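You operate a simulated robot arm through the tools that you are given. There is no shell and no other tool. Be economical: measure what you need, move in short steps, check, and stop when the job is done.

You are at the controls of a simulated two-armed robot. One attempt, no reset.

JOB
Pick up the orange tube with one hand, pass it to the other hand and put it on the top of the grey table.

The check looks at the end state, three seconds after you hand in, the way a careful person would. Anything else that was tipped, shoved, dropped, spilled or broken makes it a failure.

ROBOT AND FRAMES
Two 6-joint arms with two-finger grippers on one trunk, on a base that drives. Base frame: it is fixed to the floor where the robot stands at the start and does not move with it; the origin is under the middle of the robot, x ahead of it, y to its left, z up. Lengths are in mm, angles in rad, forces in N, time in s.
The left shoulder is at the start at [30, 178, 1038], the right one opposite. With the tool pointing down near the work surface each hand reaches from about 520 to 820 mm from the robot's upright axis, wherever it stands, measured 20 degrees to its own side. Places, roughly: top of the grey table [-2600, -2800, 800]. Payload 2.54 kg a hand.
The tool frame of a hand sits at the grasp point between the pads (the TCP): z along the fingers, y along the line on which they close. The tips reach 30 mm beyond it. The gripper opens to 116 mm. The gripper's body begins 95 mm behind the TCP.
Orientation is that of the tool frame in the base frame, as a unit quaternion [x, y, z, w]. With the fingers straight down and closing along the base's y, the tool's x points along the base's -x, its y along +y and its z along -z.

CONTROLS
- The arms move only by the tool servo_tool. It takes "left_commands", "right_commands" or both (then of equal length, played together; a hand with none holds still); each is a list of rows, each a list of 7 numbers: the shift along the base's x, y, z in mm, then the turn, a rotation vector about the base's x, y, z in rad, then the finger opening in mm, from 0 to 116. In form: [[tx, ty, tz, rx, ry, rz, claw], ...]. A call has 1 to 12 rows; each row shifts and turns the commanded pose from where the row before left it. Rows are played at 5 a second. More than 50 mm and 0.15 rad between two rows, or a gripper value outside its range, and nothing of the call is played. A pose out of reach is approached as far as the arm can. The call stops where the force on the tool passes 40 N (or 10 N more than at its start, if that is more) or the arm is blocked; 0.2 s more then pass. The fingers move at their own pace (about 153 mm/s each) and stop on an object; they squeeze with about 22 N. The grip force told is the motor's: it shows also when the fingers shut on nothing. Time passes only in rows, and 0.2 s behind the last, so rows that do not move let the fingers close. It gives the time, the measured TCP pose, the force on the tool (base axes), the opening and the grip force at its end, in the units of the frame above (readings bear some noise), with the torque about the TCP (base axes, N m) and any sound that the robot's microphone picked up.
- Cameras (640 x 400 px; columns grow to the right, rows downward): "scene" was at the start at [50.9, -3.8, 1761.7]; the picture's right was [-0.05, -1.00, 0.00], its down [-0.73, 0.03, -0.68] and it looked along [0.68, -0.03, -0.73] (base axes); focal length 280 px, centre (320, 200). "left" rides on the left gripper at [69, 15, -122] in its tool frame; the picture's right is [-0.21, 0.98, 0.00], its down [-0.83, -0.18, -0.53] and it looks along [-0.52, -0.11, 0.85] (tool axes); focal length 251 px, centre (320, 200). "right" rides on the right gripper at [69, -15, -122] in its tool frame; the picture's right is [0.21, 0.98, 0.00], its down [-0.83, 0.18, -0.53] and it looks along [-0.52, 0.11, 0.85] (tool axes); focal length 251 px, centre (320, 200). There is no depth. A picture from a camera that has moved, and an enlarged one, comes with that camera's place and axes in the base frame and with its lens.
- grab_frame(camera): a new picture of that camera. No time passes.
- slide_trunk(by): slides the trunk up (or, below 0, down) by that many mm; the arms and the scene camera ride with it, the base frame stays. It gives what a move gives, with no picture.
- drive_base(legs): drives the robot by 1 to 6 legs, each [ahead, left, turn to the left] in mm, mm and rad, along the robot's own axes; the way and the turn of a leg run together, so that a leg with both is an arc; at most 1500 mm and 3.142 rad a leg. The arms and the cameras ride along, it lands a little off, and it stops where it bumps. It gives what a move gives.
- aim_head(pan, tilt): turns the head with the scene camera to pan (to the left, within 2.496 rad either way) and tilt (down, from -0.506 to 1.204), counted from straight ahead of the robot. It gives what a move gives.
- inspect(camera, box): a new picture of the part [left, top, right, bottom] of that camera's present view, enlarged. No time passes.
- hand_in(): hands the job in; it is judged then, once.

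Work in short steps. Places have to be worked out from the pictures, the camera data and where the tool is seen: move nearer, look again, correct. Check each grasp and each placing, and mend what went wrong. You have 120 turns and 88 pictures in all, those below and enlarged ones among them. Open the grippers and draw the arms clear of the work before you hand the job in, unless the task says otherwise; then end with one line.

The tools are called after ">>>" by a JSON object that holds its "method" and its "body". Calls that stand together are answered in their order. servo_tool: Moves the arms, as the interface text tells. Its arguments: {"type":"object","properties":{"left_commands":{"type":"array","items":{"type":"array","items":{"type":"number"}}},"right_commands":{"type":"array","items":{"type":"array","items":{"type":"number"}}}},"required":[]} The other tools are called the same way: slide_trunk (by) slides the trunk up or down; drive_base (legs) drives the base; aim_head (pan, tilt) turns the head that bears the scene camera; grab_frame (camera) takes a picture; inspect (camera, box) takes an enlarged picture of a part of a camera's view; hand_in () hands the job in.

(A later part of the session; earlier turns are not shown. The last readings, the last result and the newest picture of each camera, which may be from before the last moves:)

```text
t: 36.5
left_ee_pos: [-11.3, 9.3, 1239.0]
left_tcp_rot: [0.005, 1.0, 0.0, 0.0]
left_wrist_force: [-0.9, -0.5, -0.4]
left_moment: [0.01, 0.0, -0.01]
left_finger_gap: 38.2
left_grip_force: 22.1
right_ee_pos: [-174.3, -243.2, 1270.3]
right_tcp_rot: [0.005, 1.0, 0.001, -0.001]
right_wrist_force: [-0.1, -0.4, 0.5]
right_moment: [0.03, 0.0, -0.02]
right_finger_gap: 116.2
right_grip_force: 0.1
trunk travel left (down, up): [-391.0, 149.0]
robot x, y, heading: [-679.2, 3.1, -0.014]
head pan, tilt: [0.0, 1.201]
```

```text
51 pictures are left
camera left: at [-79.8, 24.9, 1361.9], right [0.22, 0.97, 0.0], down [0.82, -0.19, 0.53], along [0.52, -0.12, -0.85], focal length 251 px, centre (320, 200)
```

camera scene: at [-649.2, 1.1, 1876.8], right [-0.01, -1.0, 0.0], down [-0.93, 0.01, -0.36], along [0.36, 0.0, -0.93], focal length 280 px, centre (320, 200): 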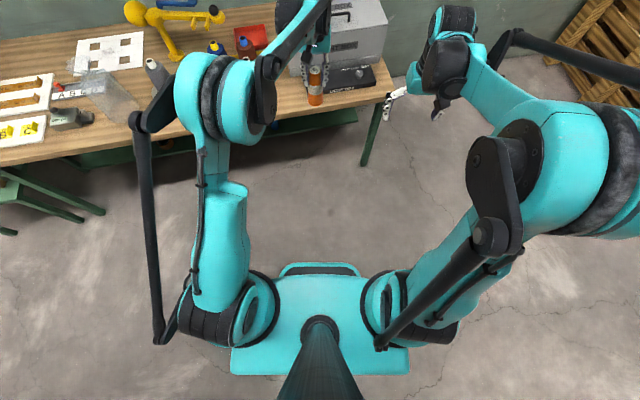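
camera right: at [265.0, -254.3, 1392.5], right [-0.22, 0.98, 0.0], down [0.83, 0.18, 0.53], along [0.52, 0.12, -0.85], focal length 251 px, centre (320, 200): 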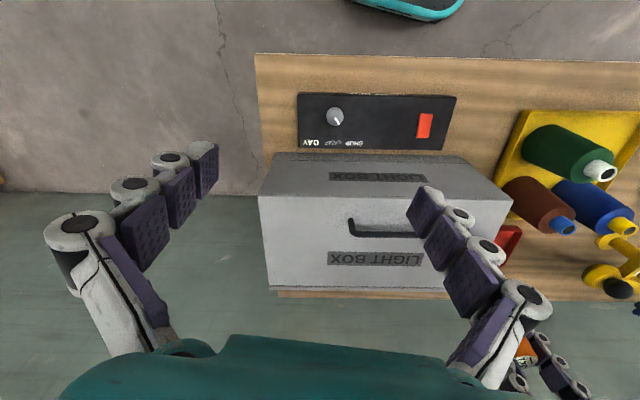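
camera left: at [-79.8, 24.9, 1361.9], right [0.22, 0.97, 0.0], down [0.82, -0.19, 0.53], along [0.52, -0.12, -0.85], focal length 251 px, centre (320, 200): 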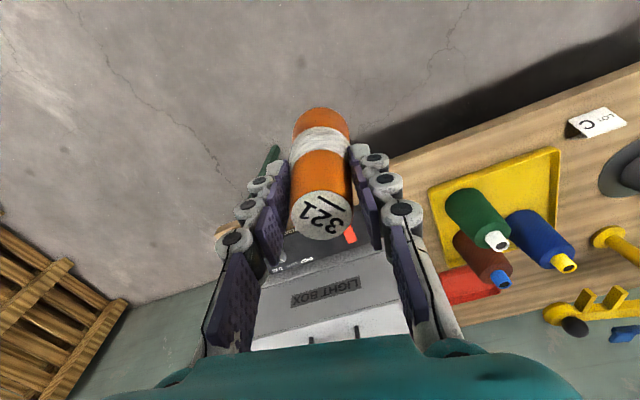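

The tube is held upright in free space at (-11, 9), top ≈1262, bottom ≈1132. I draw it 70 mm nearer and yaw the right hand by 90° so that it can come from the right side.

>>> {"method": "servo_tool", "body": {"left_commands": [[-6, 0, 0, 0, 0, 0, 5], [-6, 0, 0, 0, 0, 0, 5], [-6, 0, 0, 0, 0, 0, 5], [-6, 0, 0, 0, 0, 0, 5], [-6, 0, 0, 0, 0, 0, 5], [-6, 0, 0, 0, 0, 0, 5], [-6, 0, 0, 0, 0, 0, 5], [-6, 0, 0, 0, 0, 0, 5], [-6, 0, 0, 0, 0, 0, 5], [-6, 0, 0, 0, 0, 0, 5], [-6, 0, 0, 0, 0, 0, 5], [-4, 0, 0, 0, 0, 0, 5]], "right_commands": [[7.5, -2, 0, 0, 0, 0.131, 116], [7.5, -2, 0, 0, 0, 0.131, 116], [7.5, -2, 0, 0, 0, 0.131, 116], [7.5, -2, 0, 0, 0, 0.131, 116], [7.5, -2, 0, 0, 0, 0.131, 116], [7.5, -2, 0, 0, 0, 0.131, 116], [7.5, -2, 0, 0, 0, 0.131, 116], [7.5, -2, 0, 0, 0, 0.131, 116], [7.5, -2, 0, 0, 0, 0.131, 116], [7.5, -2, 0, 0, 0, 0.131, 116], [7.5, -2, 0, 0, 0, 0.131, 116], [7.5, -2, 0, 0, 0, 0.131, 116]]}}

```text
t: 39.1
left_ee_pos: [-81.4, 10.3, 1239.5]
left_tcp_rot: [0.004, 1.0, 0.0, 0.0]
left_wrist_force: [0.6, -0.6, 0.4]
left_moment: [0.0, 0.0, -0.02]
left_finger_gap: 38.1
left_grip_force: 22.4
right_ee_pos: [-85.9, -266.5, 1270.0]
right_tcp_rot: [-0.705, 0.709, -0.001, 0.0]
right_wrist_force: [-0.4, 0.5, 0.0]
right_moment: [0.03, 0.05, -0.04]
right_finger_gap: 115.8
right_grip_force: 0.0
trunk travel left (down, up): [-391.0, 149.0]
robot x, y, heading: [-676.6, 0.6, -0.01]
head pan, tilt: [0.0, 1.201]
```

Yaw done. Now tilt the right hand toward the tube by ~60°, staying in place.

>>> {"method": "servo_tool", "body": {"right_commands": [[0, 0, 0, 0.149, 0, 0, 116], [0, 0, 0, 0.149, 0, 0, 116], [0, 0, 0, 0.149, 0, 0, 116], [0, 0, 0, 0.149, 0, 0, 116], [0, 0, 0, 0.149, 0, 0, 116], [0, 0, 0, 0.149, 0, 0, 116], [0, 0, 0, 0.149, 0, 0, 116], [0, 0, 0, 0, 0, 0, 116]]}}

>>> {"method": "grab_frame", "body": {"camera": "right"}}

>>> {"method": "aim_head", "body": {"pan": -0.05, "tilt": 0.95}}

>>> {"method": "grab_frame", "body": {"camera": "scene"}}

```text
t: 40.9
left_ee_pos: [-81.1, 11.6, 1240.8]
left_tcp_rot: [0.004, 1.0, 0.0, 0.0]
left_wrist_force: [0.3, -0.7, -1.6]
left_moment: [-0.01, -0.02, 0.03]
left_finger_gap: 38.4
left_grip_force: 21.5
right_ee_pos: [-84.3, -267.4, 1271.0]
right_tcp_rot: [-0.611, 0.614, 0.355, 0.351]
right_wrist_force: [-0.2, 0.0, 0.3]
right_moment: [0.02, -0.02, 0.0]
right_finger_gap: 116.0
right_grip_force: 0.1
trunk travel left (down, up): [-391.0, 149.0]
robot x, y, heading: [-677.4, -0.3, -0.011]
head pan, tilt: [0.0, 1.201]
```

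```text
50 pictures are left
camera right: at [-71.1, -406.0, 1272.4], right [-0.98, -0.1, -0.18], down [-0.18, -0.05, 0.98], along [-0.11, 0.99, 0.03], focal length 251 px, centre (320, 200)
```

right: 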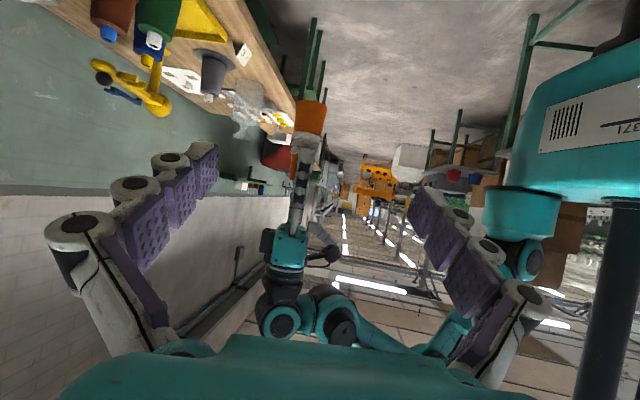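

```text
t: 41.7
left_ee_pos: [-80.8, 10.0, 1239.2]
left_tcp_rot: [0.005, 1.0, 0.0, 0.001]
left_wrist_force: [0.7, -0.2, 0.3]
left_moment: [0.04, 0.02, 0.0]
left_finger_gap: 38.3
left_grip_force: 22.5
right_ee_pos: [-83.9, -266.5, 1270.2]
right_tcp_rot: [-0.611, 0.615, 0.354, 0.351]
right_wrist_force: [-0.1, -1.0, -0.5]
right_moment: [-0.02, 0.03, 0.0]
right_finger_gap: 116.1
right_grip_force: 0.1
trunk travel left (down, up): [-391.0, 149.0]
robot x, y, heading: [-675.7, 0.5, -0.006]
head pan, tilt: [-0.051, 0.949]
```

```text
49 pictures are left
camera scene: at [-632.4, -3.1, 1892.9], right [-0.06, -1.0, 0.0], down [-0.81, 0.05, -0.58], along [0.58, -0.03, -0.81], focal length 280 px, centre (320, 200)
```

scene: 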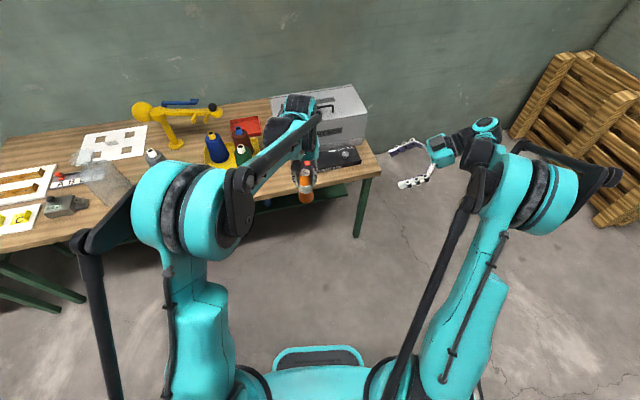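

The right hand is set, camera underneath, tube in view. I bring the right hand to a pre-grasp point 110 mm short of the tube and look again.

>>> {"method": "servo_tool", "body": {"right_commands": [[1, 35, -6, 0, 0, 0, 116], [1, 35, -6, 0, 0, 0, 116], [1, 35, -6, 0, 0, 0, 116], [0, 35, -6, 0, 0, 0, 116], [0, 0, 0, 0, 0, 0, 116]]}}

>>> {"method": "grab_frame", "body": {"camera": "right"}}

>>> {"method": "inspect", "body": {"camera": "scene", "box": [240, 100, 440, 225]}}

```text
t: 42.9
left_ee_pos: [-79.9, 10.1, 1240.3]
left_tcp_rot: [0.004, 1.0, 0.001, 0.0]
left_wrist_force: [0.7, 0.5, -0.6]
left_moment: [0.05, -0.01, 0.0]
left_finger_gap: 38.2
left_grip_force: 21.5
right_ee_pos: [-81.5, -127.9, 1248.0]
right_tcp_rot: [-0.61, 0.616, 0.353, 0.351]
right_wrist_force: [-0.9, 0.0, -0.2]
right_moment: [0.03, 0.01, -0.01]
right_finger_gap: 115.8
right_grip_force: 0.1
trunk travel left (down, up): [-391.0, 149.0]
robot x, y, heading: [-675.0, 1.1, -0.003]
head pan, tilt: [-0.051, 0.949]
```

```text
48 pictures are left
camera right: at [-67.9, -267.8, 1249.3], right [-0.98, -0.1, -0.18], down [-0.18, -0.05, 0.98], along [-0.11, 0.99, 0.03], focal length 251 px, centre (320, 200)
```

right: 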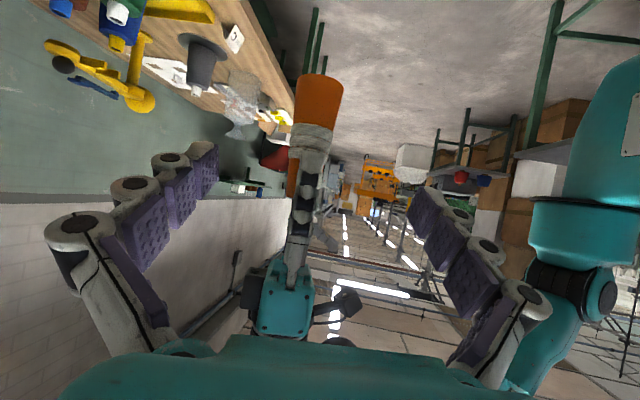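

```text
3.20 times, centred on (340, 162) of scene
camera zoom: at [-632.6, -4.4, 1893.0], right [-0.06, -1.0, 0.0], down [-0.81, 0.05, -0.58], along [0.58, -0.03, -0.81], focal length 896 px, centre (256, 320)
```

zoom: 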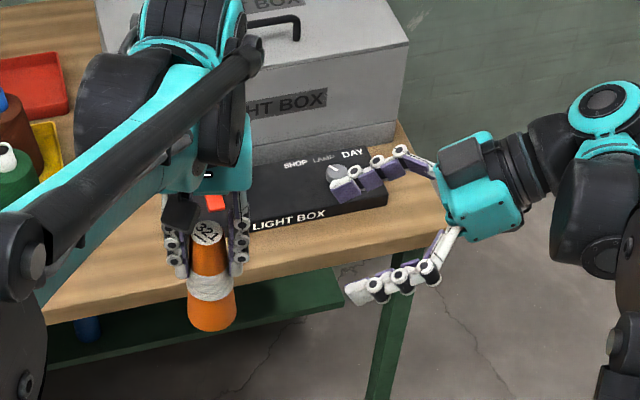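

From this view the tube's axis is at x≈-78, matching the left hand. I advance toward it along the tool direction, stopping 45 mm short.

>>> {"method": "servo_tool", "body": {"right_commands": [[1, 31, -16, 0, 0, 0, 116], [1, 31, -16, 0, 0, 0, 116], [0, 31, -15, 0, 0, 0, 116], [0, 0, 0, 0, 0, 0, 116]]}}

>>> {"method": "grab_frame", "body": {"camera": "right"}}

>>> {"method": "inspect", "body": {"camera": "scene", "box": [240, 100, 440, 225]}}

```text
t: 43.9
left_ee_pos: [-80.7, 9.9, 1241.0]
left_tcp_rot: [0.004, 1.0, 0.0, 0.0]
left_wrist_force: [0.6, 0.0, -0.5]
left_moment: [0.02, 0.01, 0.04]
left_finger_gap: 38.2
left_grip_force: 22.3
right_ee_pos: [-80.6, -35.6, 1200.5]
right_tcp_rot: [-0.611, 0.615, 0.354, 0.351]
right_wrist_force: [-0.2, -0.1, 0.5]
right_moment: [-0.01, 0.01, -0.04]
right_finger_gap: 116.0
right_grip_force: 0.0
trunk travel left (down, up): [-391.0, 149.0]
robot x, y, heading: [-679.9, -1.3, -0.013]
head pan, tilt: [-0.051, 0.949]
```

```text
46 pictures are left
camera right: at [-66.4, -175.3, 1202.1], right [-0.98, -0.1, -0.18], down [-0.17, -0.05, 0.98], along [-0.11, 0.99, 0.03], focal length 251 px, centre (320, 200)
```

right: 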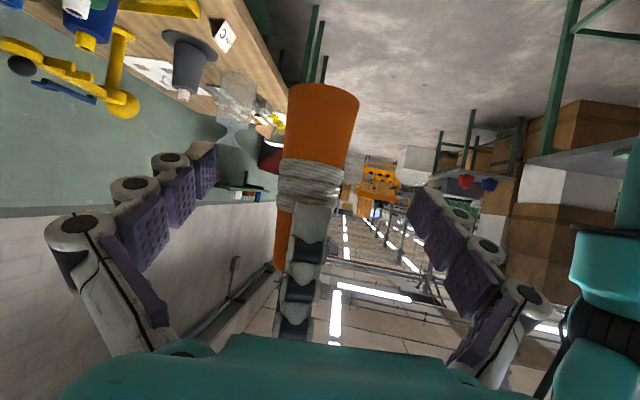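

```text
3.20 times, centred on (340, 162) of scene
camera zoom: at [-632.7, -3.7, 1893.0], right [-0.06, -1.0, 0.0], down [-0.81, 0.05, -0.58], along [0.58, -0.03, -0.81], focal length 896 px, centre (256, 320)
```

zoom: 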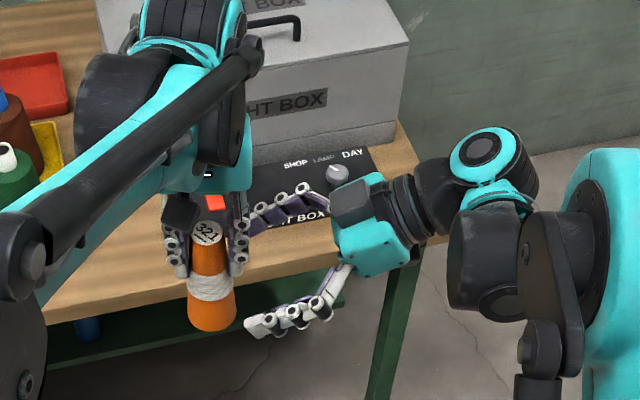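

Good alignment. Last 45 mm in, to TCP z≈1170 (orange part below the band); no closing yet.

>>> {"method": "servo_tool", "body": {"right_commands": [[0, 23, -15, 0, 0, 0, 116], [0, 22, -15, 0, 0, 0, 116], [0, 0, 0, 0, 0, 0, 116]]}}

>>> {"method": "grab_frame", "body": {"camera": "right"}}

>>> {"method": "inspect", "body": {"camera": "scene", "box": [240, 100, 440, 225]}}

```text
t: 44.7
left_ee_pos: [-80.5, 9.7, 1240.4]
left_tcp_rot: [0.003, 1.0, 0.0, 0.0]
left_wrist_force: [-0.6, 0.1, -0.4]
left_moment: [-0.01, 0.06, -0.02]
left_finger_gap: 38.2
left_grip_force: 22.7
right_ee_pos: [-79.8, 10.1, 1168.9]
right_tcp_rot: [-0.611, 0.616, 0.353, 0.351]
right_wrist_force: [-0.2, -1.3, -0.1]
right_moment: [0.03, 0.04, 0.02]
right_finger_gap: 116.1
right_grip_force: 0.1
trunk travel left (down, up): [-391.0, 149.0]
robot x, y, heading: [-676.5, 1.9, -0.008]
head pan, tilt: [-0.051, 0.949]
```

```text
44 pictures are left
camera right: at [-65.8, -129.9, 1170.1], right [-0.98, -0.1, -0.18], down [-0.18, -0.05, 0.98], along [-0.11, 0.99, 0.03], focal length 251 px, centre (320, 200)
```

right: 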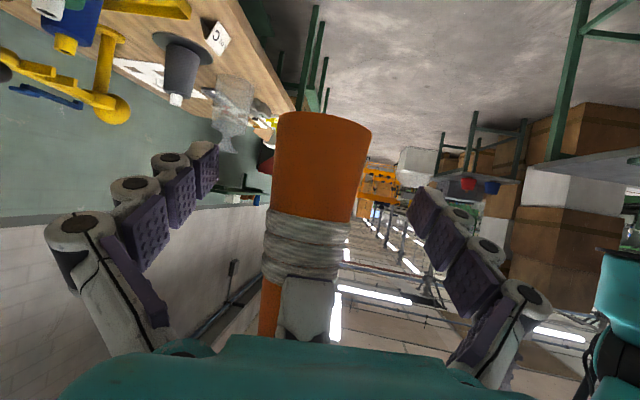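

```text
3.20 times, centred on (340, 162) of scene
camera zoom: at [-632.9, -3.2, 1893.0], right [-0.06, -1.0, 0.0], down [-0.81, 0.05, -0.58], along [0.58, -0.03, -0.81], focal length 896 px, centre (256, 320)
```

zoom: 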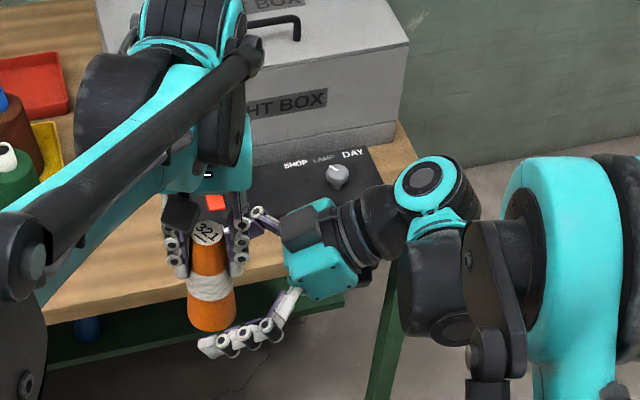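

The tube sits between the right fingers, no contact yet. I close the right hand.

>>> {"method": "servo_tool", "body": {"right_commands": [[0, 0, 0, 0, 0, 0, 70], [0, 0, 0, 0, 0, 0, 56], [0, 0, 0, 0, 0, 0, 45], [0, 0, 0, 0, 0, 0, 20], [0, 0, 0, 0, 0, 0, 10], [0, 0, 0, 0, 0, 0, 10]]}}

>>> {"method": "grab_frame", "body": {"camera": "right"}}

```text
t: 46.1
left_ee_pos: [-80.7, 11.7, 1241.1]
left_tcp_rot: [0.004, 1.0, 0.0, -0.002]
left_wrist_force: [-16.8, 2.5, 5.3]
left_moment: [0.1, 0.85, 0.03]
left_finger_gap: 38.2
left_grip_force: 21.7
right_ee_pos: [-80.4, 9.7, 1168.4]
right_tcp_rot: [-0.61, 0.616, 0.353, 0.351]
right_wrist_force: [16.9, -2.4, -3.7]
right_moment: [0.07, 0.32, 0.01]
right_finger_gap: 46.1
right_grip_force: 22.2
trunk travel left (down, up): [-391.0, 149.0]
robot x, y, heading: [-678.5, -0.6, -0.01]
head pan, tilt: [-0.051, 0.949]
```

```text
42 pictures are left
camera right: at [-65.4, -130.0, 1170.1], right [-0.98, -0.1, -0.18], down [-0.18, -0.04, 0.98], along [-0.11, 0.99, 0.03], focal length 251 px, centre (320, 200)
```

right: 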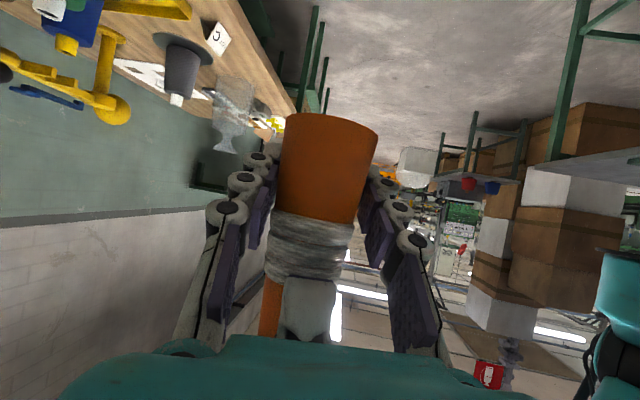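

Right grip 46 mm, 22 N, but there is a 17 N sideways stress (tube a bit to +x of the right hand). I ease the right hand by 2 mm along +x.

>>> {"method": "servo_tool", "body": {"right_commands": [[1, 0, 0, 0, 0, 0, 10], [1, 0, 0, 0, 0, 0, 10], [0, 0, 0, 0, 0, 0, 10]]}}

```text
t: 46.9
left_ee_pos: [-80.7, 11.2, 1242.1]
left_tcp_rot: [0.005, 1.0, 0.001, 0.001]
left_wrist_force: [1.4, 8.0, 8.8]
left_moment: [0.42, -0.14, 0.06]
left_finger_gap: 38.3
left_grip_force: 22.1
right_ee_pos: [-78.8, 11.4, 1168.5]
right_tcp_rot: [-0.611, 0.616, 0.353, 0.35]
right_wrist_force: [-2.1, -7.7, -8.5]
right_moment: [0.12, 0.03, -0.02]
right_finger_gap: 45.8
right_grip_force: 22.1
trunk travel left (down, up): [-391.0, 149.0]
robot x, y, heading: [-678.9, 0.8, -0.006]
head pan, tilt: [-0.051, 0.949]
```

X stress is gone; small y/z stress of 8 N remains, so follow it by 1 mm, then open the left hand.

>>> {"method": "servo_tool", "body": {"right_commands": [[0, -0.7, -1, 0, 0, 0, 10], [0, 0, 0, 0, 0, 0, 10]]}}

>>> {"method": "servo_tool", "body": {"left_commands": [[0, 0, 0, 0, 0, 0, 45], [0, 0, 0, 0, 0, 0, 70], [0, 0, 0, 0, 0, 0, 116], [0, 0, 0, 0, 0, 0, 116]]}}

>>> {"method": "grab_frame", "body": {"camera": "right"}}

>>> {"method": "grab_frame", "body": {"camera": "left"}}

```text
t: 47.5
left_ee_pos: [-81.0, 10.6, 1240.1]
left_tcp_rot: [0.005, 1.0, 0.0, 0.001]
left_wrist_force: [10.2, 5.7, 3.9]
left_moment: [0.3, -0.74, -0.02]
left_finger_gap: 38.1
left_grip_force: 22.3
right_ee_pos: [-79.1, 10.7, 1167.8]
right_tcp_rot: [-0.611, 0.615, 0.354, 0.351]
right_wrist_force: [-10.5, -6.0, -4.4]
right_moment: [0.07, -0.01, 0.03]
right_finger_gap: 46.1
right_grip_force: 22.3
trunk travel left (down, up): [-391.0, 149.0]
robot x, y, heading: [-677.1, 5.0, -0.001]
head pan, tilt: [-0.051, 0.949]
```

```text
t: 48.5
left_ee_pos: [-80.7, 9.5, 1240.4]
left_tcp_rot: [0.004, 1.0, -0.001, 0.0]
left_wrist_force: [-0.2, 2.6, -1.1]
left_moment: [-0.02, -0.02, -0.01]
left_finger_gap: 115.3
left_grip_force: 0.0
right_ee_pos: [-78.2, 10.4, 1168.4]
right_tcp_rot: [-0.611, 0.615, 0.354, 0.35]
right_wrist_force: [0.0, -2.4, 0.9]
right_moment: [0.19, 0.02, 0.02]
right_finger_gap: 46.1
right_grip_force: 22.6
trunk travel left (down, up): [-391.0, 149.0]
robot x, y, heading: [-676.9, 0.4, -0.008]
head pan, tilt: [-0.051, 0.949]
```

```text
41 pictures are left
camera right: at [-63.3, -129.9, 1169.9], right [-0.98, -0.1, -0.18], down [-0.18, -0.04, 0.98], along [-0.11, 0.99, 0.03], focal length 251 px, centre (320, 200)
```

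right: 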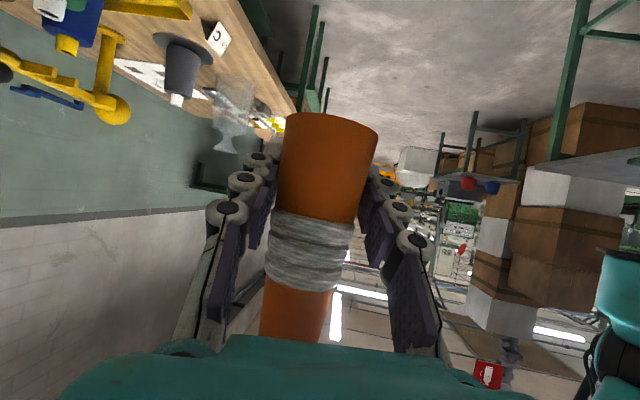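

```text
40 pictures are left
camera left: at [-149.6, 25.0, 1362.0], right [0.22, 0.97, 0.0], down [0.82, -0.19, 0.53], along [0.52, -0.12, -0.85], focal length 251 px, centre (320, 200)
```

left: 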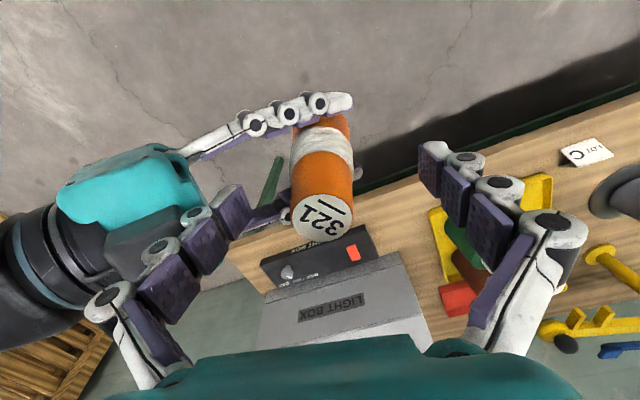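

The right hand holds it; the left -y finger just brushes the right hand (2.5 N). I narrow the left a little and raise it straight up.

>>> {"method": "servo_tool", "body": {"left_commands": [[0, 0, 0, 0, 0, 0, 90], [0, 0, 0, 0, 0, 0, 90], [0, 0, 20, 0, 0, 0, 90], [0, 0, 30, 0, 0, 0, 90], [0, 0, 40, 0, 0, 0, 90], [0, 0, 40, 0, 0, 0, 90], [0, 30, 20, 0, 0, 0, 90], [0, 40, 0, 0, 0, 0, 90], [0, 40, 0, 0, 0, 0, 90], [0, 40, 0, 0, 0, 0, 90], [0, 40, 0, 0, 0, 0, 90], [0, 40, 0, 0, 0, 0, 90]]}}

>>> {"method": "grab_frame", "body": {"camera": "scene"}}

```text
t: 51.1
left_ee_pos: [-79.8, 244.0, 1389.1]
left_tcp_rot: [0.005, 1.0, -0.001, 0.0]
left_wrist_force: [0.7, -0.3, -0.6]
left_moment: [-0.05, -0.03, 0.01]
left_finger_gap: 90.2
left_grip_force: 0.1
right_ee_pos: [-78.3, 12.3, 1168.4]
right_tcp_rot: [-0.611, 0.616, 0.353, 0.35]
right_wrist_force: [0.7, 0.0, -0.1]
right_moment: [-0.02, 0.0, 0.0]
right_finger_gap: 45.9
right_grip_force: 21.8
trunk travel left (down, up): [-391.0, 149.0]
robot x, y, heading: [-672.1, 2.3, -0.01]
head pan, tilt: [-0.051, 0.949]
```

```text
39 pictures are left
camera scene: at [-632.4, -0.5, 1893.0], right [-0.06, -1.0, 0.0], down [-0.81, 0.05, -0.58], along [0.58, -0.04, -0.81], focal length 280 px, centre (320, 200)
```

scene: 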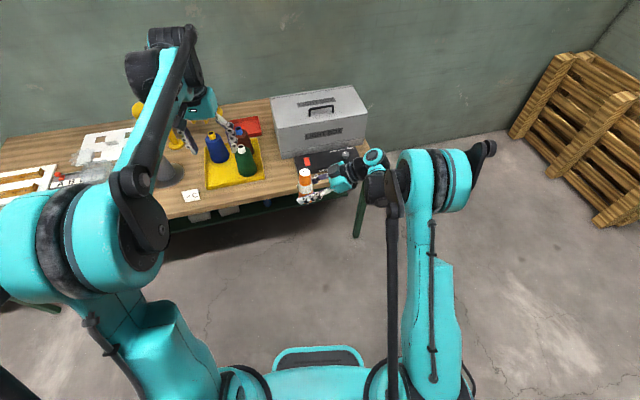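

Handover done: the right hand holds the tube upright alone. Now I turn right to face the side wall with the grey table and look.

>>> {"method": "drive_base", "body": {"legs": [[0, 0, -1.56]]}}

>>> {"method": "aim_head", "body": {"pan": -0.7, "tilt": 0.4}}

>>> {"method": "grab_frame", "body": {"camera": "scene"}}

```text
t: 55.3
left_ee_pos: [-432.6, -592.9, 1388.2]
left_tcp_rot: [0.708, 0.706, 0.0, 0.0]
left_wrist_force: [0.3, -0.2, -0.7]
left_moment: [-0.01, 0.0, 0.01]
left_finger_gap: 90.2
left_grip_force: 0.0
right_ee_pos: [-663.1, -596.3, 1168.7]
right_tcp_rot: [0.001, 0.867, 0.004, 0.499]
right_wrist_force: [-1.1, -0.1, 0.3]
right_moment: [0.01, 0.01, -0.02]
right_finger_gap: 45.9
right_grip_force: 22.1
trunk travel left (down, up): [-391.0, 149.0]
robot x, y, heading: [-675.4, 1.9, -1.575]
head pan, tilt: [-0.051, 0.949]
```

```text
t: 56.3
left_ee_pos: [-432.3, -592.1, 1388.8]
left_tcp_rot: [0.707, 0.707, 0.0, 0.0]
left_wrist_force: [0.2, 0.0, -0.3]
left_moment: [-0.02, 0.04, 0.0]
left_finger_gap: 89.9
left_grip_force: 0.1
right_ee_pos: [-663.6, -596.4, 1168.0]
right_tcp_rot: [0.0, 0.867, 0.004, 0.499]
right_wrist_force: [-0.4, -0.2, 0.1]
right_moment: [0.0, 0.02, -0.04]
right_finger_gap: 46.1
right_grip_force: 22.4
trunk travel left (down, up): [-391.0, 149.0]
robot x, y, heading: [-673.2, -2.2, -1.569]
head pan, tilt: [-0.7, 0.4]
```

```text
38 pictures are left
camera scene: at [-735.3, -39.9, 1939.5], right [-0.76, 0.65, 0.0], down [0.25, 0.3, -0.92], along [-0.59, -0.7, -0.39], focal length 280 px, centre (320, 200)
```

scene: 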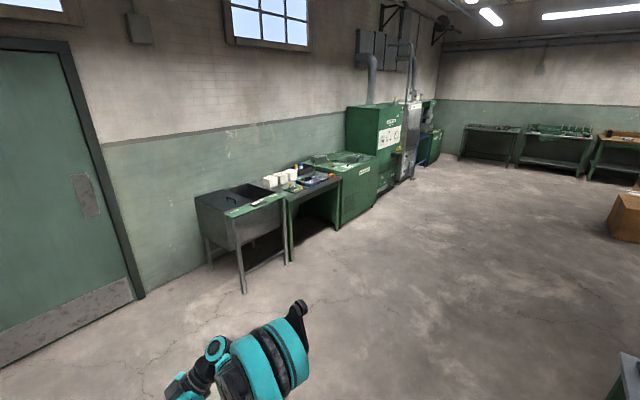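

Floor-line rays give the grey table's front edge from about (-2265, -2346) to (-3150, -2520), i.e. the wall is turned ~0.19 rad. I drive to about (-2620, -1500), squared to it.

>>> {"method": "drive_base", "body": {"legs": [[750, -970, 0], [750, -970, 0.19]]}}

>>> {"method": "aim_head", "body": {"pan": 0, "tilt": 0.75}}

>>> {"method": "grab_frame", "body": {"camera": "scene"}}

```text
t: 68.2
left_ee_pos: [-2149.3, -2125.5, 1388.0]
left_tcp_rot: [0.628, 0.779, -0.001, 0.0]
left_wrist_force: [-0.7, -0.1, 0.3]
left_moment: [0.03, -0.05, 0.0]
left_finger_gap: 90.2
left_grip_force: 0.1
right_ee_pos: [-2374.1, -2179.6, 1169.9]
right_tcp_rot: [-0.092, 0.862, 0.056, 0.495]
right_wrist_force: [-0.1, -0.2, 0.4]
right_moment: [0.02, 0.03, 0.02]
right_finger_gap: 45.9
right_grip_force: 21.9
trunk travel left (down, up): [-391.0, 149.0]
robot x, y, heading: [-2511.8, -1596.5, -1.362]
head pan, tilt: [-0.7, 0.4]
```

```text
t: 69.3
left_ee_pos: [-2147.1, -2125.1, 1387.8]
left_tcp_rot: [0.627, 0.779, 0.0, -0.001]
left_wrist_force: [0.5, 0.1, 0.6]
left_moment: [-0.03, 0.02, 0.01]
left_finger_gap: 90.1
left_grip_force: 0.1
right_ee_pos: [-2373.1, -2178.8, 1168.8]
right_tcp_rot: [-0.092, 0.862, 0.057, 0.496]
right_wrist_force: [-0.4, -0.7, -0.4]
right_moment: [0.01, 0.02, -0.05]
right_finger_gap: 46.1
right_grip_force: 21.8
trunk travel left (down, up): [-391.0, 149.0]
robot x, y, heading: [-2510.2, -1596.5, -1.36]
head pan, tilt: [0.0, 0.75]
```

```text
37 pictures are left
camera scene: at [-2501.2, -1649.6, 1908.5], right [-0.98, -0.21, 0.0], down [-0.14, 0.67, -0.73], along [0.15, -0.72, -0.68], focal length 280 px, centre (320, 200)
```

scene: 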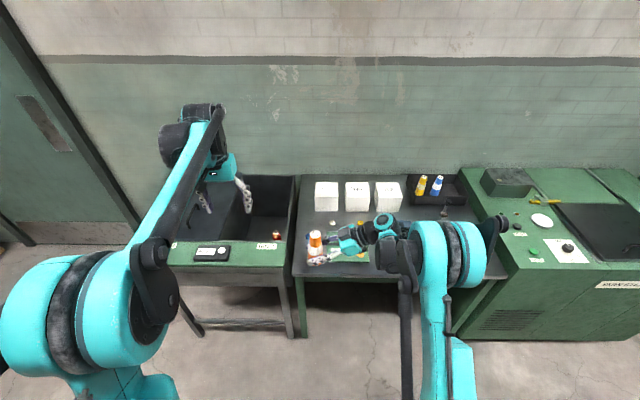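

I zoom on the table top to find free space.

>>> {"method": "inspect", "body": {"camera": "scene", "box": [270, 160, 510, 310]}}

>>> {"method": "grab_frame", "body": {"camera": "left"}}

```text
2.67 times, centred on (390, 235) of scene
camera zoom: at [-2501.2, -1649.6, 1908.5], right [-0.98, -0.21, 0.0], down [-0.14, 0.67, -0.73], along [0.15, -0.72, -0.68], focal length 746 px, centre (133, 107)
```

zoom: 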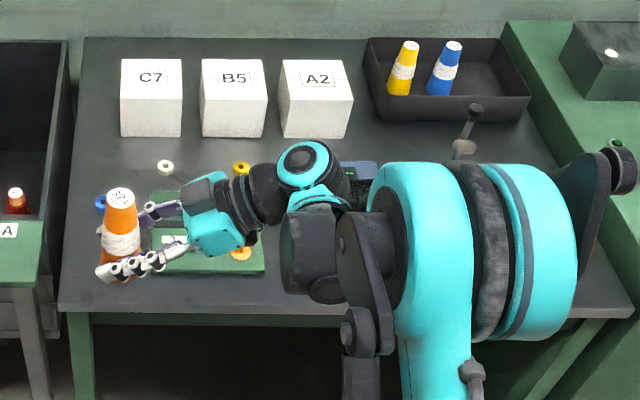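

```text
35 pictures are left
camera left: at [-2147.7, -2056.0, 1510.2], right [1.0, 0.0, 0.0], down [0.0, -0.85, 0.53], along [0.0, -0.53, -0.85], focal length 251 px, centre (320, 200)
```

left: 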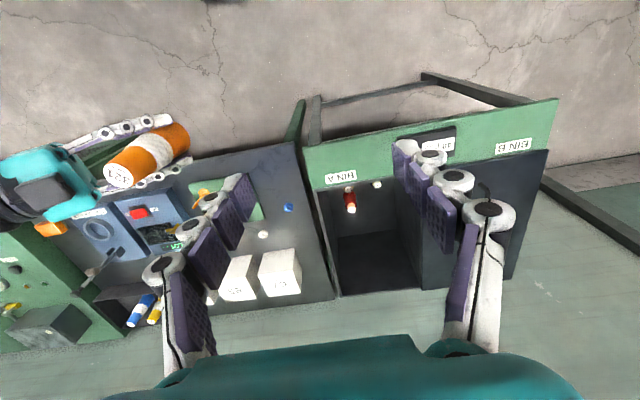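

The table holds three boxes, a dark tray with tubes, a blue device, a green board and small rings. I move the left hand (high) over the table to look with its camera, free of the right arm.

>>> {"method": "servo_tool", "body": {"left_commands": [[0, 0, 30, 0, 0, 0, 90], [0, 0, 30, 0, 0, 0, 90], [-40, 0, 0, 0, 0, 0, 90], [-40, 0, 0, 0, 0, 0, 90], [-40, 0, 0, 0, 0, 0, 90], [-30, 0, 0, 0, 0, 0, 90], [0, 0, 0, 0, 0, 0, 90]]}}

>>> {"method": "grab_frame", "body": {"camera": "left"}}

```text
t: 70.9
left_ee_pos: [-2296.8, -2125.1, 1448.2]
left_tcp_rot: [0.628, 0.778, 0.0, 0.0]
left_wrist_force: [0.5, -0.1, -0.2]
left_moment: [-0.03, 0.01, 0.0]
left_finger_gap: 90.2
left_grip_force: 0.0
right_ee_pos: [-2372.4, -2179.6, 1166.9]
right_tcp_rot: [-0.092, 0.863, 0.056, 0.494]
right_wrist_force: [-0.6, -0.2, 0.1]
right_moment: [0.02, 0.0, 0.0]
right_finger_gap: 45.9
right_grip_force: 21.6
trunk travel left (down, up): [-391.0, 149.0]
robot x, y, heading: [-2518.1, -1598.4, -1.362]
head pan, tilt: [0.0, 0.75]
```

```text
34 pictures are left
camera left: at [-2296.3, -2056.0, 1569.6], right [1.0, 0.0, 0.0], down [0.0, -0.85, 0.53], along [0.0, -0.53, -0.85], focal length 251 px, centre (320, 200)
```

left: 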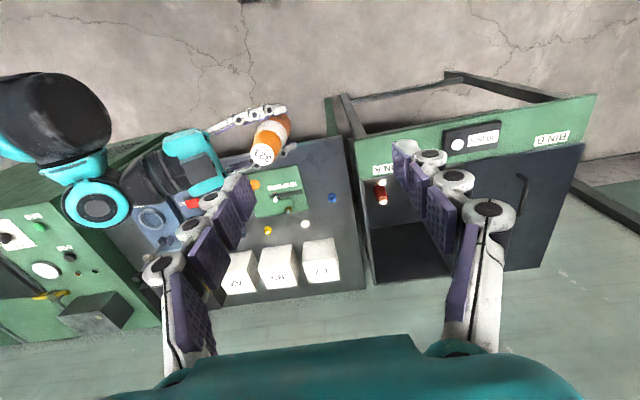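

>>> {"method": "inspect", "body": {"camera": "left", "box": [200, 90, 400, 310]}}

```text
1.82 times, centred on (300, 200) of left
camera zoom: at [-2296.3, -2056.0, 1569.6], right [1.0, 0.0, 0.0], down [0.0, -0.85, 0.53], along [0.0, -0.53, -0.85], focal length 457 px, centre (356, 200)
```

zoom: 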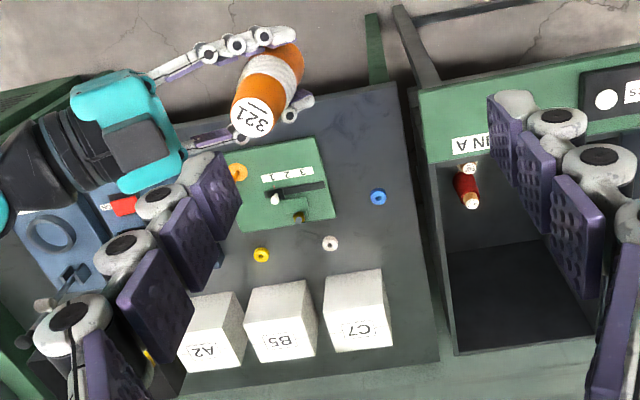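

Free area found: between the green board (edge x≈-2350) and the table's left edge (x≈-2210); target about (-2283, -2400), table z≈800. The right hand's camera would hang low over the board if it came from the side, so I bring the left hand away and then yaw the right hand to point straight into the table.

>>> {"method": "servo_tool", "body": {"left_commands": [[40, 0, 0, 0, 0, 0, 90], [40, 0, 0, 0, 0, 0, 90], [40, 0, 0, 0, 0, 0, 90], [40, 10, 0, 0, 0, 0, 90], [40, 20, 0, 0, 0, 0, 90], [40, 20, 0, 0, 0, 0, 90]]}}

>>> {"method": "servo_tool", "body": {"right_commands": [[-3, -12, 2, 0, 0, -0.1, 10], [-3, -12, 2, 0, 0, -0.146, 10], [-3, -12, 2, 0, 0, -0.146, 10], [-3, -12, 2, 0, 0, -0.146, 10], [-3, -12, 0, 0, 0, -0.146, 10], [-3, -12, 0, 0, 0, -0.146, 10]]}}

>>> {"method": "grab_frame", "body": {"camera": "scene"}}

```text
t: 72.3
left_ee_pos: [-2055.1, -2074.4, 1448.9]
left_tcp_rot: [0.629, 0.777, 0.0, 0.0]
left_wrist_force: [0.9, 0.4, -0.1]
left_moment: [-0.03, 0.03, -0.02]
left_finger_gap: 90.3
left_grip_force: 0.1
right_ee_pos: [-2371.6, -2178.5, 1167.6]
right_tcp_rot: [-0.092, 0.862, 0.057, 0.495]
right_wrist_force: [0.1, 0.1, -0.9]
right_moment: [-0.01, 0.03, 0.04]
right_finger_gap: 45.6
right_grip_force: 22.1
trunk travel left (down, up): [-391.0, 149.0]
robot x, y, heading: [-2511.8, -1597.3, -1.359]
head pan, tilt: [0.0, 0.75]
```

```text
t: 73.7
left_ee_pos: [-2055.9, -2074.5, 1448.7]
left_tcp_rot: [0.628, 0.778, 0.0, 0.0]
left_wrist_force: [0.6, 0.7, -0.2]
left_moment: [-0.02, 0.0, 0.04]
left_finger_gap: 89.8
left_grip_force: 0.0
right_ee_pos: [-2393.0, -2251.8, 1176.4]
right_tcp_rot: [0.264, 0.825, -0.149, 0.476]
right_wrist_force: [0.3, -1.2, -0.7]
right_moment: [0.0, 0.01, 0.01]
right_finger_gap: 45.8
right_grip_force: 22.1
trunk travel left (down, up): [-391.0, 149.0]
robot x, y, heading: [-2511.4, -1599.1, -1.355]
head pan, tilt: [0.0, 0.75]
```

```text
32 pictures are left
camera scene: at [-2500.4, -1649.0, 1908.5], right [-0.98, -0.21, 0.0], down [-0.14, 0.67, -0.73], along [0.15, -0.71, -0.68], focal length 280 px, centre (320, 200)
```

scene: 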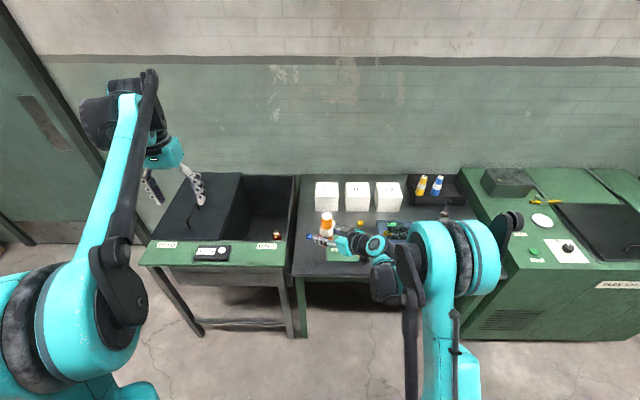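

Going well. I turn the remaining 0.77 rad.

>>> {"method": "servo_tool", "body": {"right_commands": [[-3, -12, 0, 0, 0, -0.13, 10], [-3, -12, 0, 0, 0, -0.13, 10], [-3, -12, 0, 0, 0, -0.13, 10], [-3, -12, 0, 0, 0, -0.13, 10], [-3, -12, 0, 0, 0, -0.13, 10], [0, 0, 0, 0, 0, -0.12, 10], [0, 0, 0, 0, 0, 0, 10]]}}

>>> {"method": "grab_frame", "body": {"camera": "right"}}

>>> {"method": "grab_frame", "body": {"camera": "scene"}}

```text
t: 75.3
left_ee_pos: [-2056.8, -2074.5, 1448.1]
left_tcp_rot: [0.628, 0.778, 0.0, 0.0]
left_wrist_force: [0.4, 0.3, 0.0]
left_moment: [0.03, 0.0, 0.0]
left_finger_gap: 89.9
left_grip_force: 0.0
right_ee_pos: [-2407.8, -2310.8, 1177.2]
right_tcp_rot: [0.555, 0.667, -0.316, 0.385]
right_wrist_force: [0.5, -0.1, 0.2]
right_moment: [-0.03, 0.01, 0.03]
right_finger_gap: 45.7
right_grip_force: 22.2
trunk travel left (down, up): [-391.0, 149.0]
robot x, y, heading: [-2514.3, -1600.9, -1.356]
head pan, tilt: [0.0, 0.75]
```

```text
31 pictures are left
camera right: at [-2448.9, -2176.3, 1178.5], right [0.94, 0.29, -0.18], down [0.16, 0.08, 0.98], along [0.3, -0.95, 0.03], focal length 251 px, centre (320, 200)
```

right: 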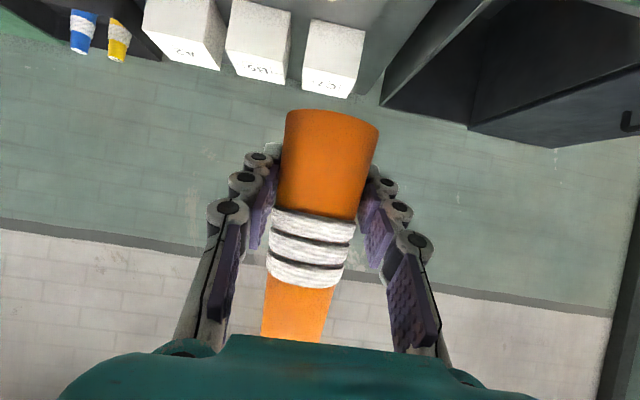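

```text
30 pictures are left
camera scene: at [-2501.8, -1649.7, 1908.5], right [-0.98, -0.21, 0.0], down [-0.14, 0.67, -0.73], along [0.15, -0.71, -0.68], focal length 280 px, centre (320, 200)
```

scene: 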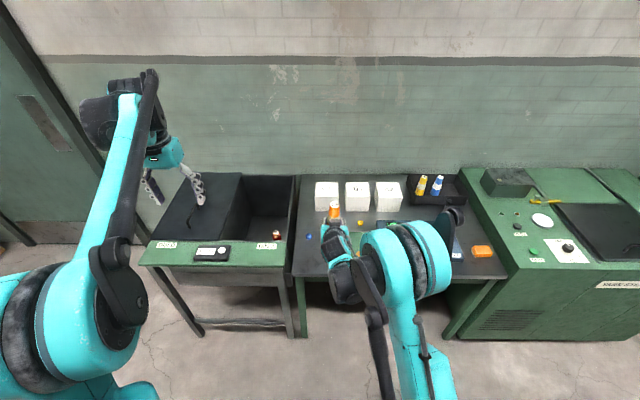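

The tube is now held ahead of the right arm, upright. I drive 100 ahead and 100 left so that it hangs over the target area, well above everything.

>>> {"method": "drive_base", "body": {"legs": [[100, 103, 0]]}}

>>> {"method": "inspect", "body": {"camera": "scene", "box": [240, 160, 480, 310]}}

```text
t: 76.7
left_ee_pos: [-1935.0, -2152.4, 1449.3]
left_tcp_rot: [0.629, 0.778, 0.001, 0.0]
left_wrist_force: [-0.3, 0.0, -0.3]
left_moment: [0.0, 0.04, -0.01]
left_finger_gap: 90.3
left_grip_force: 0.0
right_ee_pos: [-2286.0, -2387.1, 1178.0]
right_tcp_rot: [0.555, 0.666, -0.316, 0.385]
right_wrist_force: [-0.3, -0.5, 0.3]
right_moment: [0.0, 0.0, 0.0]
right_finger_gap: 45.6
right_grip_force: 21.9
trunk travel left (down, up): [-391.0, 149.0]
robot x, y, heading: [-2391.5, -1673.1, -1.36]
head pan, tilt: [0.0, 0.75]
```

```text
2.67 times, centred on (360, 235) of scene
camera zoom: at [-2379.8, -1725.8, 1908.6], right [-0.98, -0.21, 0.0], down [-0.14, 0.67, -0.73], along [0.15, -0.72, -0.68], focal length 746 px, centre (213, 107)
```

zoom: 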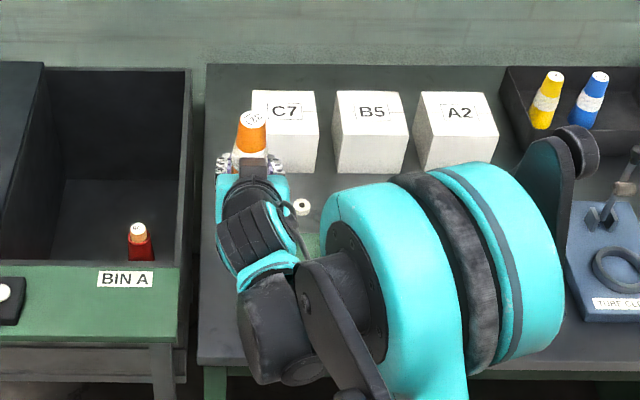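

TCP now at (-2286, -2387), 75 mm inside the front edge. I lower with the trunk by 230 mm and look.

>>> {"method": "slide_trunk", "body": {"by": -230}}

>>> {"method": "grab_frame", "body": {"camera": "right"}}

>>> {"method": "inspect", "body": {"camera": "scene", "box": [240, 160, 480, 310]}}

>>> {"method": "grab_frame", "body": {"camera": "left"}}

```text
t: 79.1
left_ee_pos: [-1934.4, -2151.0, 1219.6]
left_tcp_rot: [0.628, 0.778, 0.0, 0.0]
left_wrist_force: [-0.3, 0.0, -0.8]
left_moment: [-0.03, -0.02, -0.02]
left_finger_gap: 90.3
left_grip_force: 0.2
right_ee_pos: [-2287.2, -2387.9, 947.2]
right_tcp_rot: [0.554, 0.666, -0.316, 0.386]
right_wrist_force: [0.0, -1.2, -0.2]
right_moment: [-0.03, -0.02, -0.02]
right_finger_gap: 46.0
right_grip_force: 22.0
trunk travel left (down, up): [-161.0, 379.0]
robot x, y, heading: [-2395.4, -1674.8, -1.355]
head pan, tilt: [0.0, 0.75]
```

```text
28 pictures are left
camera right: at [-2327.1, -2253.0, 948.8], right [0.94, 0.29, -0.18], down [0.16, 0.08, 0.98], along [0.3, -0.95, 0.03], focal length 251 px, centre (320, 200)
```

right: 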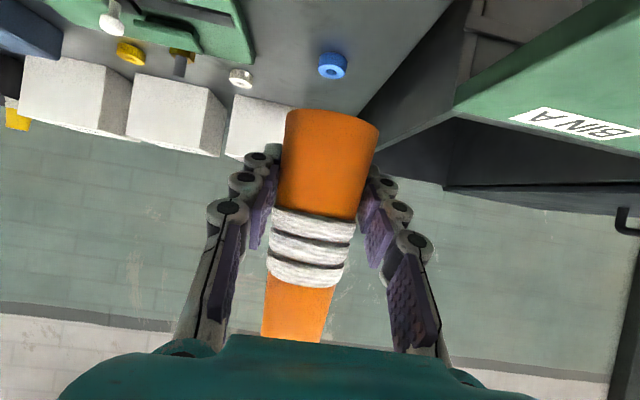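

```text
2.67 times, centred on (360, 235) of scene
camera zoom: at [-2379.1, -1726.4, 1678.6], right [-0.98, -0.21, 0.0], down [-0.14, 0.67, -0.73], along [0.15, -0.71, -0.68], focal length 746 px, centre (213, 107)
```

zoom: 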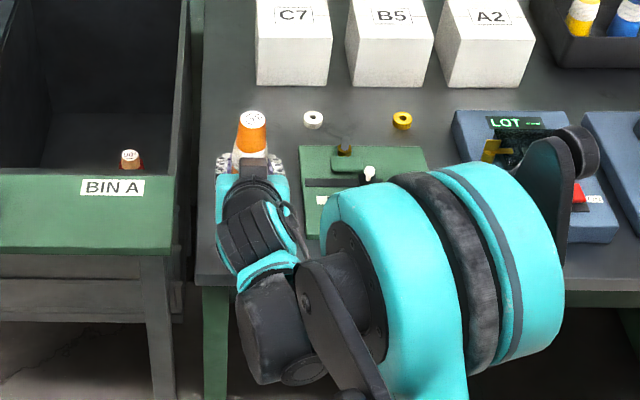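

```text
26 pictures are left
camera left: at [-1934.6, -2081.9, 1341.0], right [1.0, -0.01, 0.0], down [0.0, -0.85, 0.53], along [0.0, -0.53, -0.85], focal length 251 px, centre (320, 200)
```

left: 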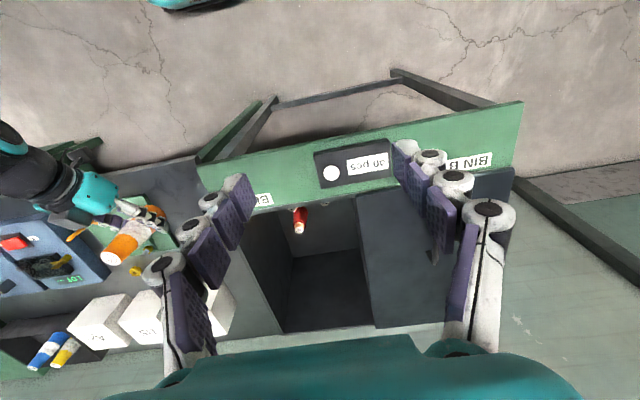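

All matches: the blue ring computes to (-2253, -2532) again with the table at z≈800, and the tube hangs over free surface. I lower 95 mm with the arm.

>>> {"method": "servo_tool", "body": {"right_commands": [[0, -4, -25, 0, 0, 0, 10], [0, -4, -25, 0, 0, 0, 10], [0, 0, -25, 0, 0, 0, 10], [0, 0, -20, 0, 0, 0, 10], [0, 0, 0, 0, 0, 0, 10]]}}

>>> {"method": "grab_frame", "body": {"camera": "right"}}

>>> {"method": "inspect", "body": {"camera": "scene", "box": [240, 160, 480, 310]}}

```text
t: 80.3
left_ee_pos: [-1935.6, -2152.1, 1219.7]
left_tcp_rot: [0.629, 0.778, 0.0, 0.001]
left_wrist_force: [0.0, -0.7, 0.0]
left_moment: [0.0, 0.03, 0.02]
left_finger_gap: 89.9
left_grip_force: 0.1
right_ee_pos: [-2287.5, -2398.4, 852.2]
right_tcp_rot: [0.554, 0.667, -0.316, 0.386]
right_wrist_force: [-0.8, -0.2, -0.4]
right_moment: [-0.02, -0.02, 0.02]
right_finger_gap: 45.4
right_grip_force: 22.3
trunk travel left (down, up): [-161.0, 379.0]
robot x, y, heading: [-2389.1, -1675.0, -1.36]
head pan, tilt: [0.0, 0.75]
```

```text
25 pictures are left
camera right: at [-2328.7, -2262.5, 853.8], right [0.94, 0.29, -0.18], down [0.16, 0.08, 0.98], along [0.3, -0.95, 0.03], focal length 251 px, centre (320, 200)
```

right: 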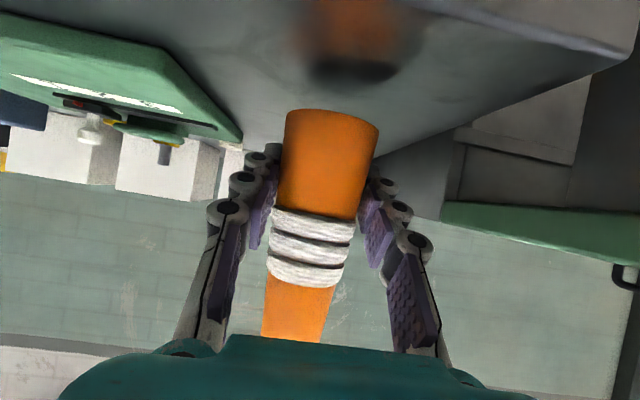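

```text
2.67 times, centred on (360, 235) of scene
camera zoom: at [-2379.1, -1726.3, 1678.5], right [-0.98, -0.21, 0.0], down [-0.14, 0.67, -0.73], along [0.15, -0.72, -0.68], focal length 746 px, centre (213, 107)
```

zoom: 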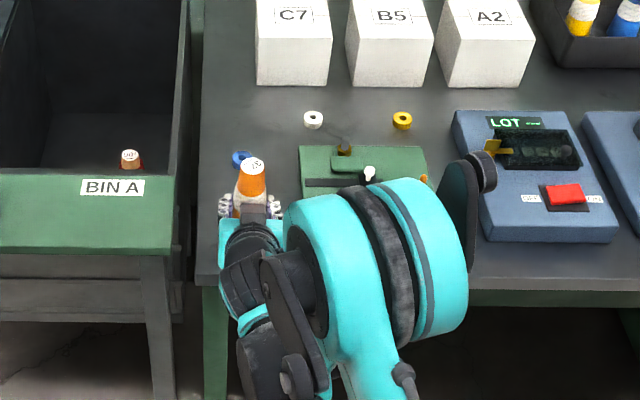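

Tube bottom is ~15 mm above the surface (its reflection shows the gap). I lower in small steps, watching the force.

>>> {"method": "servo_tool", "body": {"right_commands": [[0, 0, -5, 0, 0, 0, 10], [0, 0, -4, 0, 0, 0, 10], [0, 0, -2, 0, 0, 0, 10], [0, 0, 0, 0, 0, 0, 10]]}}

>>> {"method": "grab_frame", "body": {"camera": "right"}}

```text
t: 81.3
left_ee_pos: [-1934.7, -2151.8, 1219.5]
left_tcp_rot: [0.629, 0.778, 0.0, 0.0]
left_wrist_force: [0.0, -0.5, -0.5]
left_moment: [-0.01, 0.01, -0.01]
left_finger_gap: 89.9
left_grip_force: 0.1
right_ee_pos: [-2285.0, -2397.5, 841.7]
right_tcp_rot: [0.554, 0.666, -0.316, 0.386]
right_wrist_force: [-0.1, -0.8, -0.7]
right_moment: [-0.03, 0.0, 0.01]
right_finger_gap: 46.0
right_grip_force: 22.3
trunk travel left (down, up): [-161.0, 379.0]
robot x, y, heading: [-2392.7, -1674.7, -1.36]
head pan, tilt: [0.0, 0.75]
```

```text
23 pictures are left
camera right: at [-2326.9, -2261.8, 842.7], right [0.94, 0.29, -0.18], down [0.16, 0.08, 0.98], along [0.3, -0.95, 0.03], focal length 251 px, centre (320, 200)
```

right: 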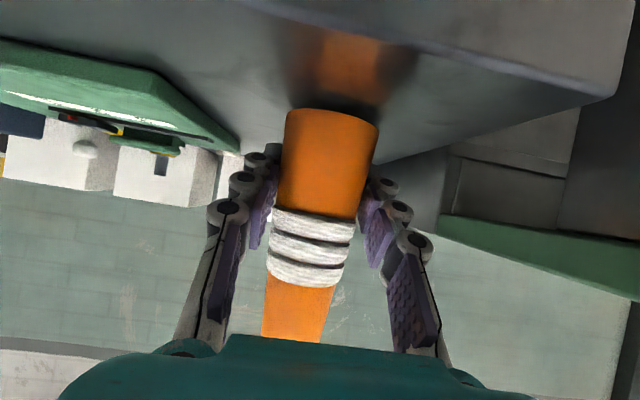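

Almost touching. I continue in 1 mm steps.

>>> {"method": "servo_tool", "body": {"right_commands": [[0, 0, -1, 0, 0, 0, 10], [0, 0, -1, 0, 0, 0, 10], [0, 0, -1, 0, 0, 0, 10], [0, 0, -1, 0, 0, 0, 10], [0, 0, 0, 0, 0, 0, 10]]}}

```text
t: 82.5
left_ee_pos: [-1934.9, -2151.9, 1218.9]
left_tcp_rot: [0.629, 0.778, -0.001, 0.0]
left_wrist_force: [-0.8, 0.5, 1.0]
left_moment: [0.02, -0.03, -0.01]
left_finger_gap: 90.1
left_grip_force: 0.1
right_ee_pos: [-2286.2, -2396.1, 837.7]
right_tcp_rot: [0.555, 0.666, -0.317, 0.385]
right_wrist_force: [0.0, 0.1, -1.0]
right_moment: [0.01, -0.01, 0.02]
right_finger_gap: 45.6
right_grip_force: 21.9
trunk travel left (down, up): [-161.0, 379.0]
robot x, y, heading: [-2392.0, -1677.8, -1.356]
head pan, tilt: [0.0, 0.75]
```

>>> {"method": "servo_tool", "body": {"right_commands": [[0, 0, -1, 0, 0, 0, 10], [0, 0, -1, 0, 0, 0, 10], [0, 0, 0, 0, 0, 0, 10]]}}

>>> {"method": "inspect", "body": {"camera": "right", "box": [240, 60, 420, 172]}}

```text
t: 83.3
left_ee_pos: [-1935.4, -2150.2, 1219.7]
left_tcp_rot: [0.629, 0.778, 0.0, 0.0]
left_wrist_force: [-0.1, 0.7, 0.0]
left_moment: [0.02, 0.03, 0.01]
left_finger_gap: 90.1
left_grip_force: 0.0
right_ee_pos: [-2285.7, -2394.9, 836.7]
right_tcp_rot: [0.554, 0.666, -0.317, 0.386]
right_wrist_force: [2.0, -4.8, 13.7]
right_moment: [-0.26, 0.16, 0.1]
right_finger_gap: 45.4
right_grip_force: 22.4
trunk travel left (down, up): [-161.0, 379.0]
robot x, y, heading: [-2388.4, -1676.3, -1.36]
head pan, tilt: [0.0, 0.75]
```

```text
3.56 times, centred on (330, 116) of right
camera zoom: at [-2327.0, -2260.4, 837.1], right [0.94, 0.29, -0.18], down [0.16, 0.08, 0.98], along [0.3, -0.95, 0.03], focal length 894 px, centre (284, 499)
```

zoom: 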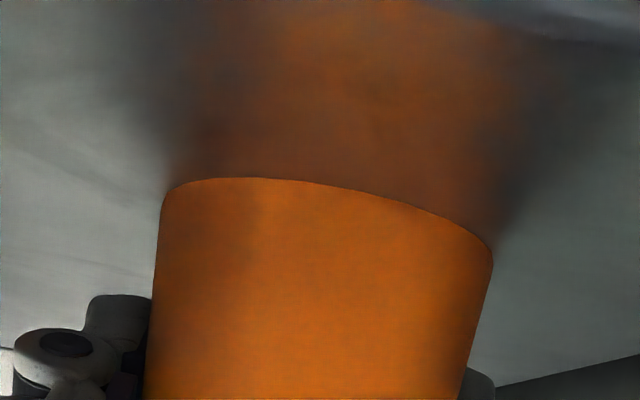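

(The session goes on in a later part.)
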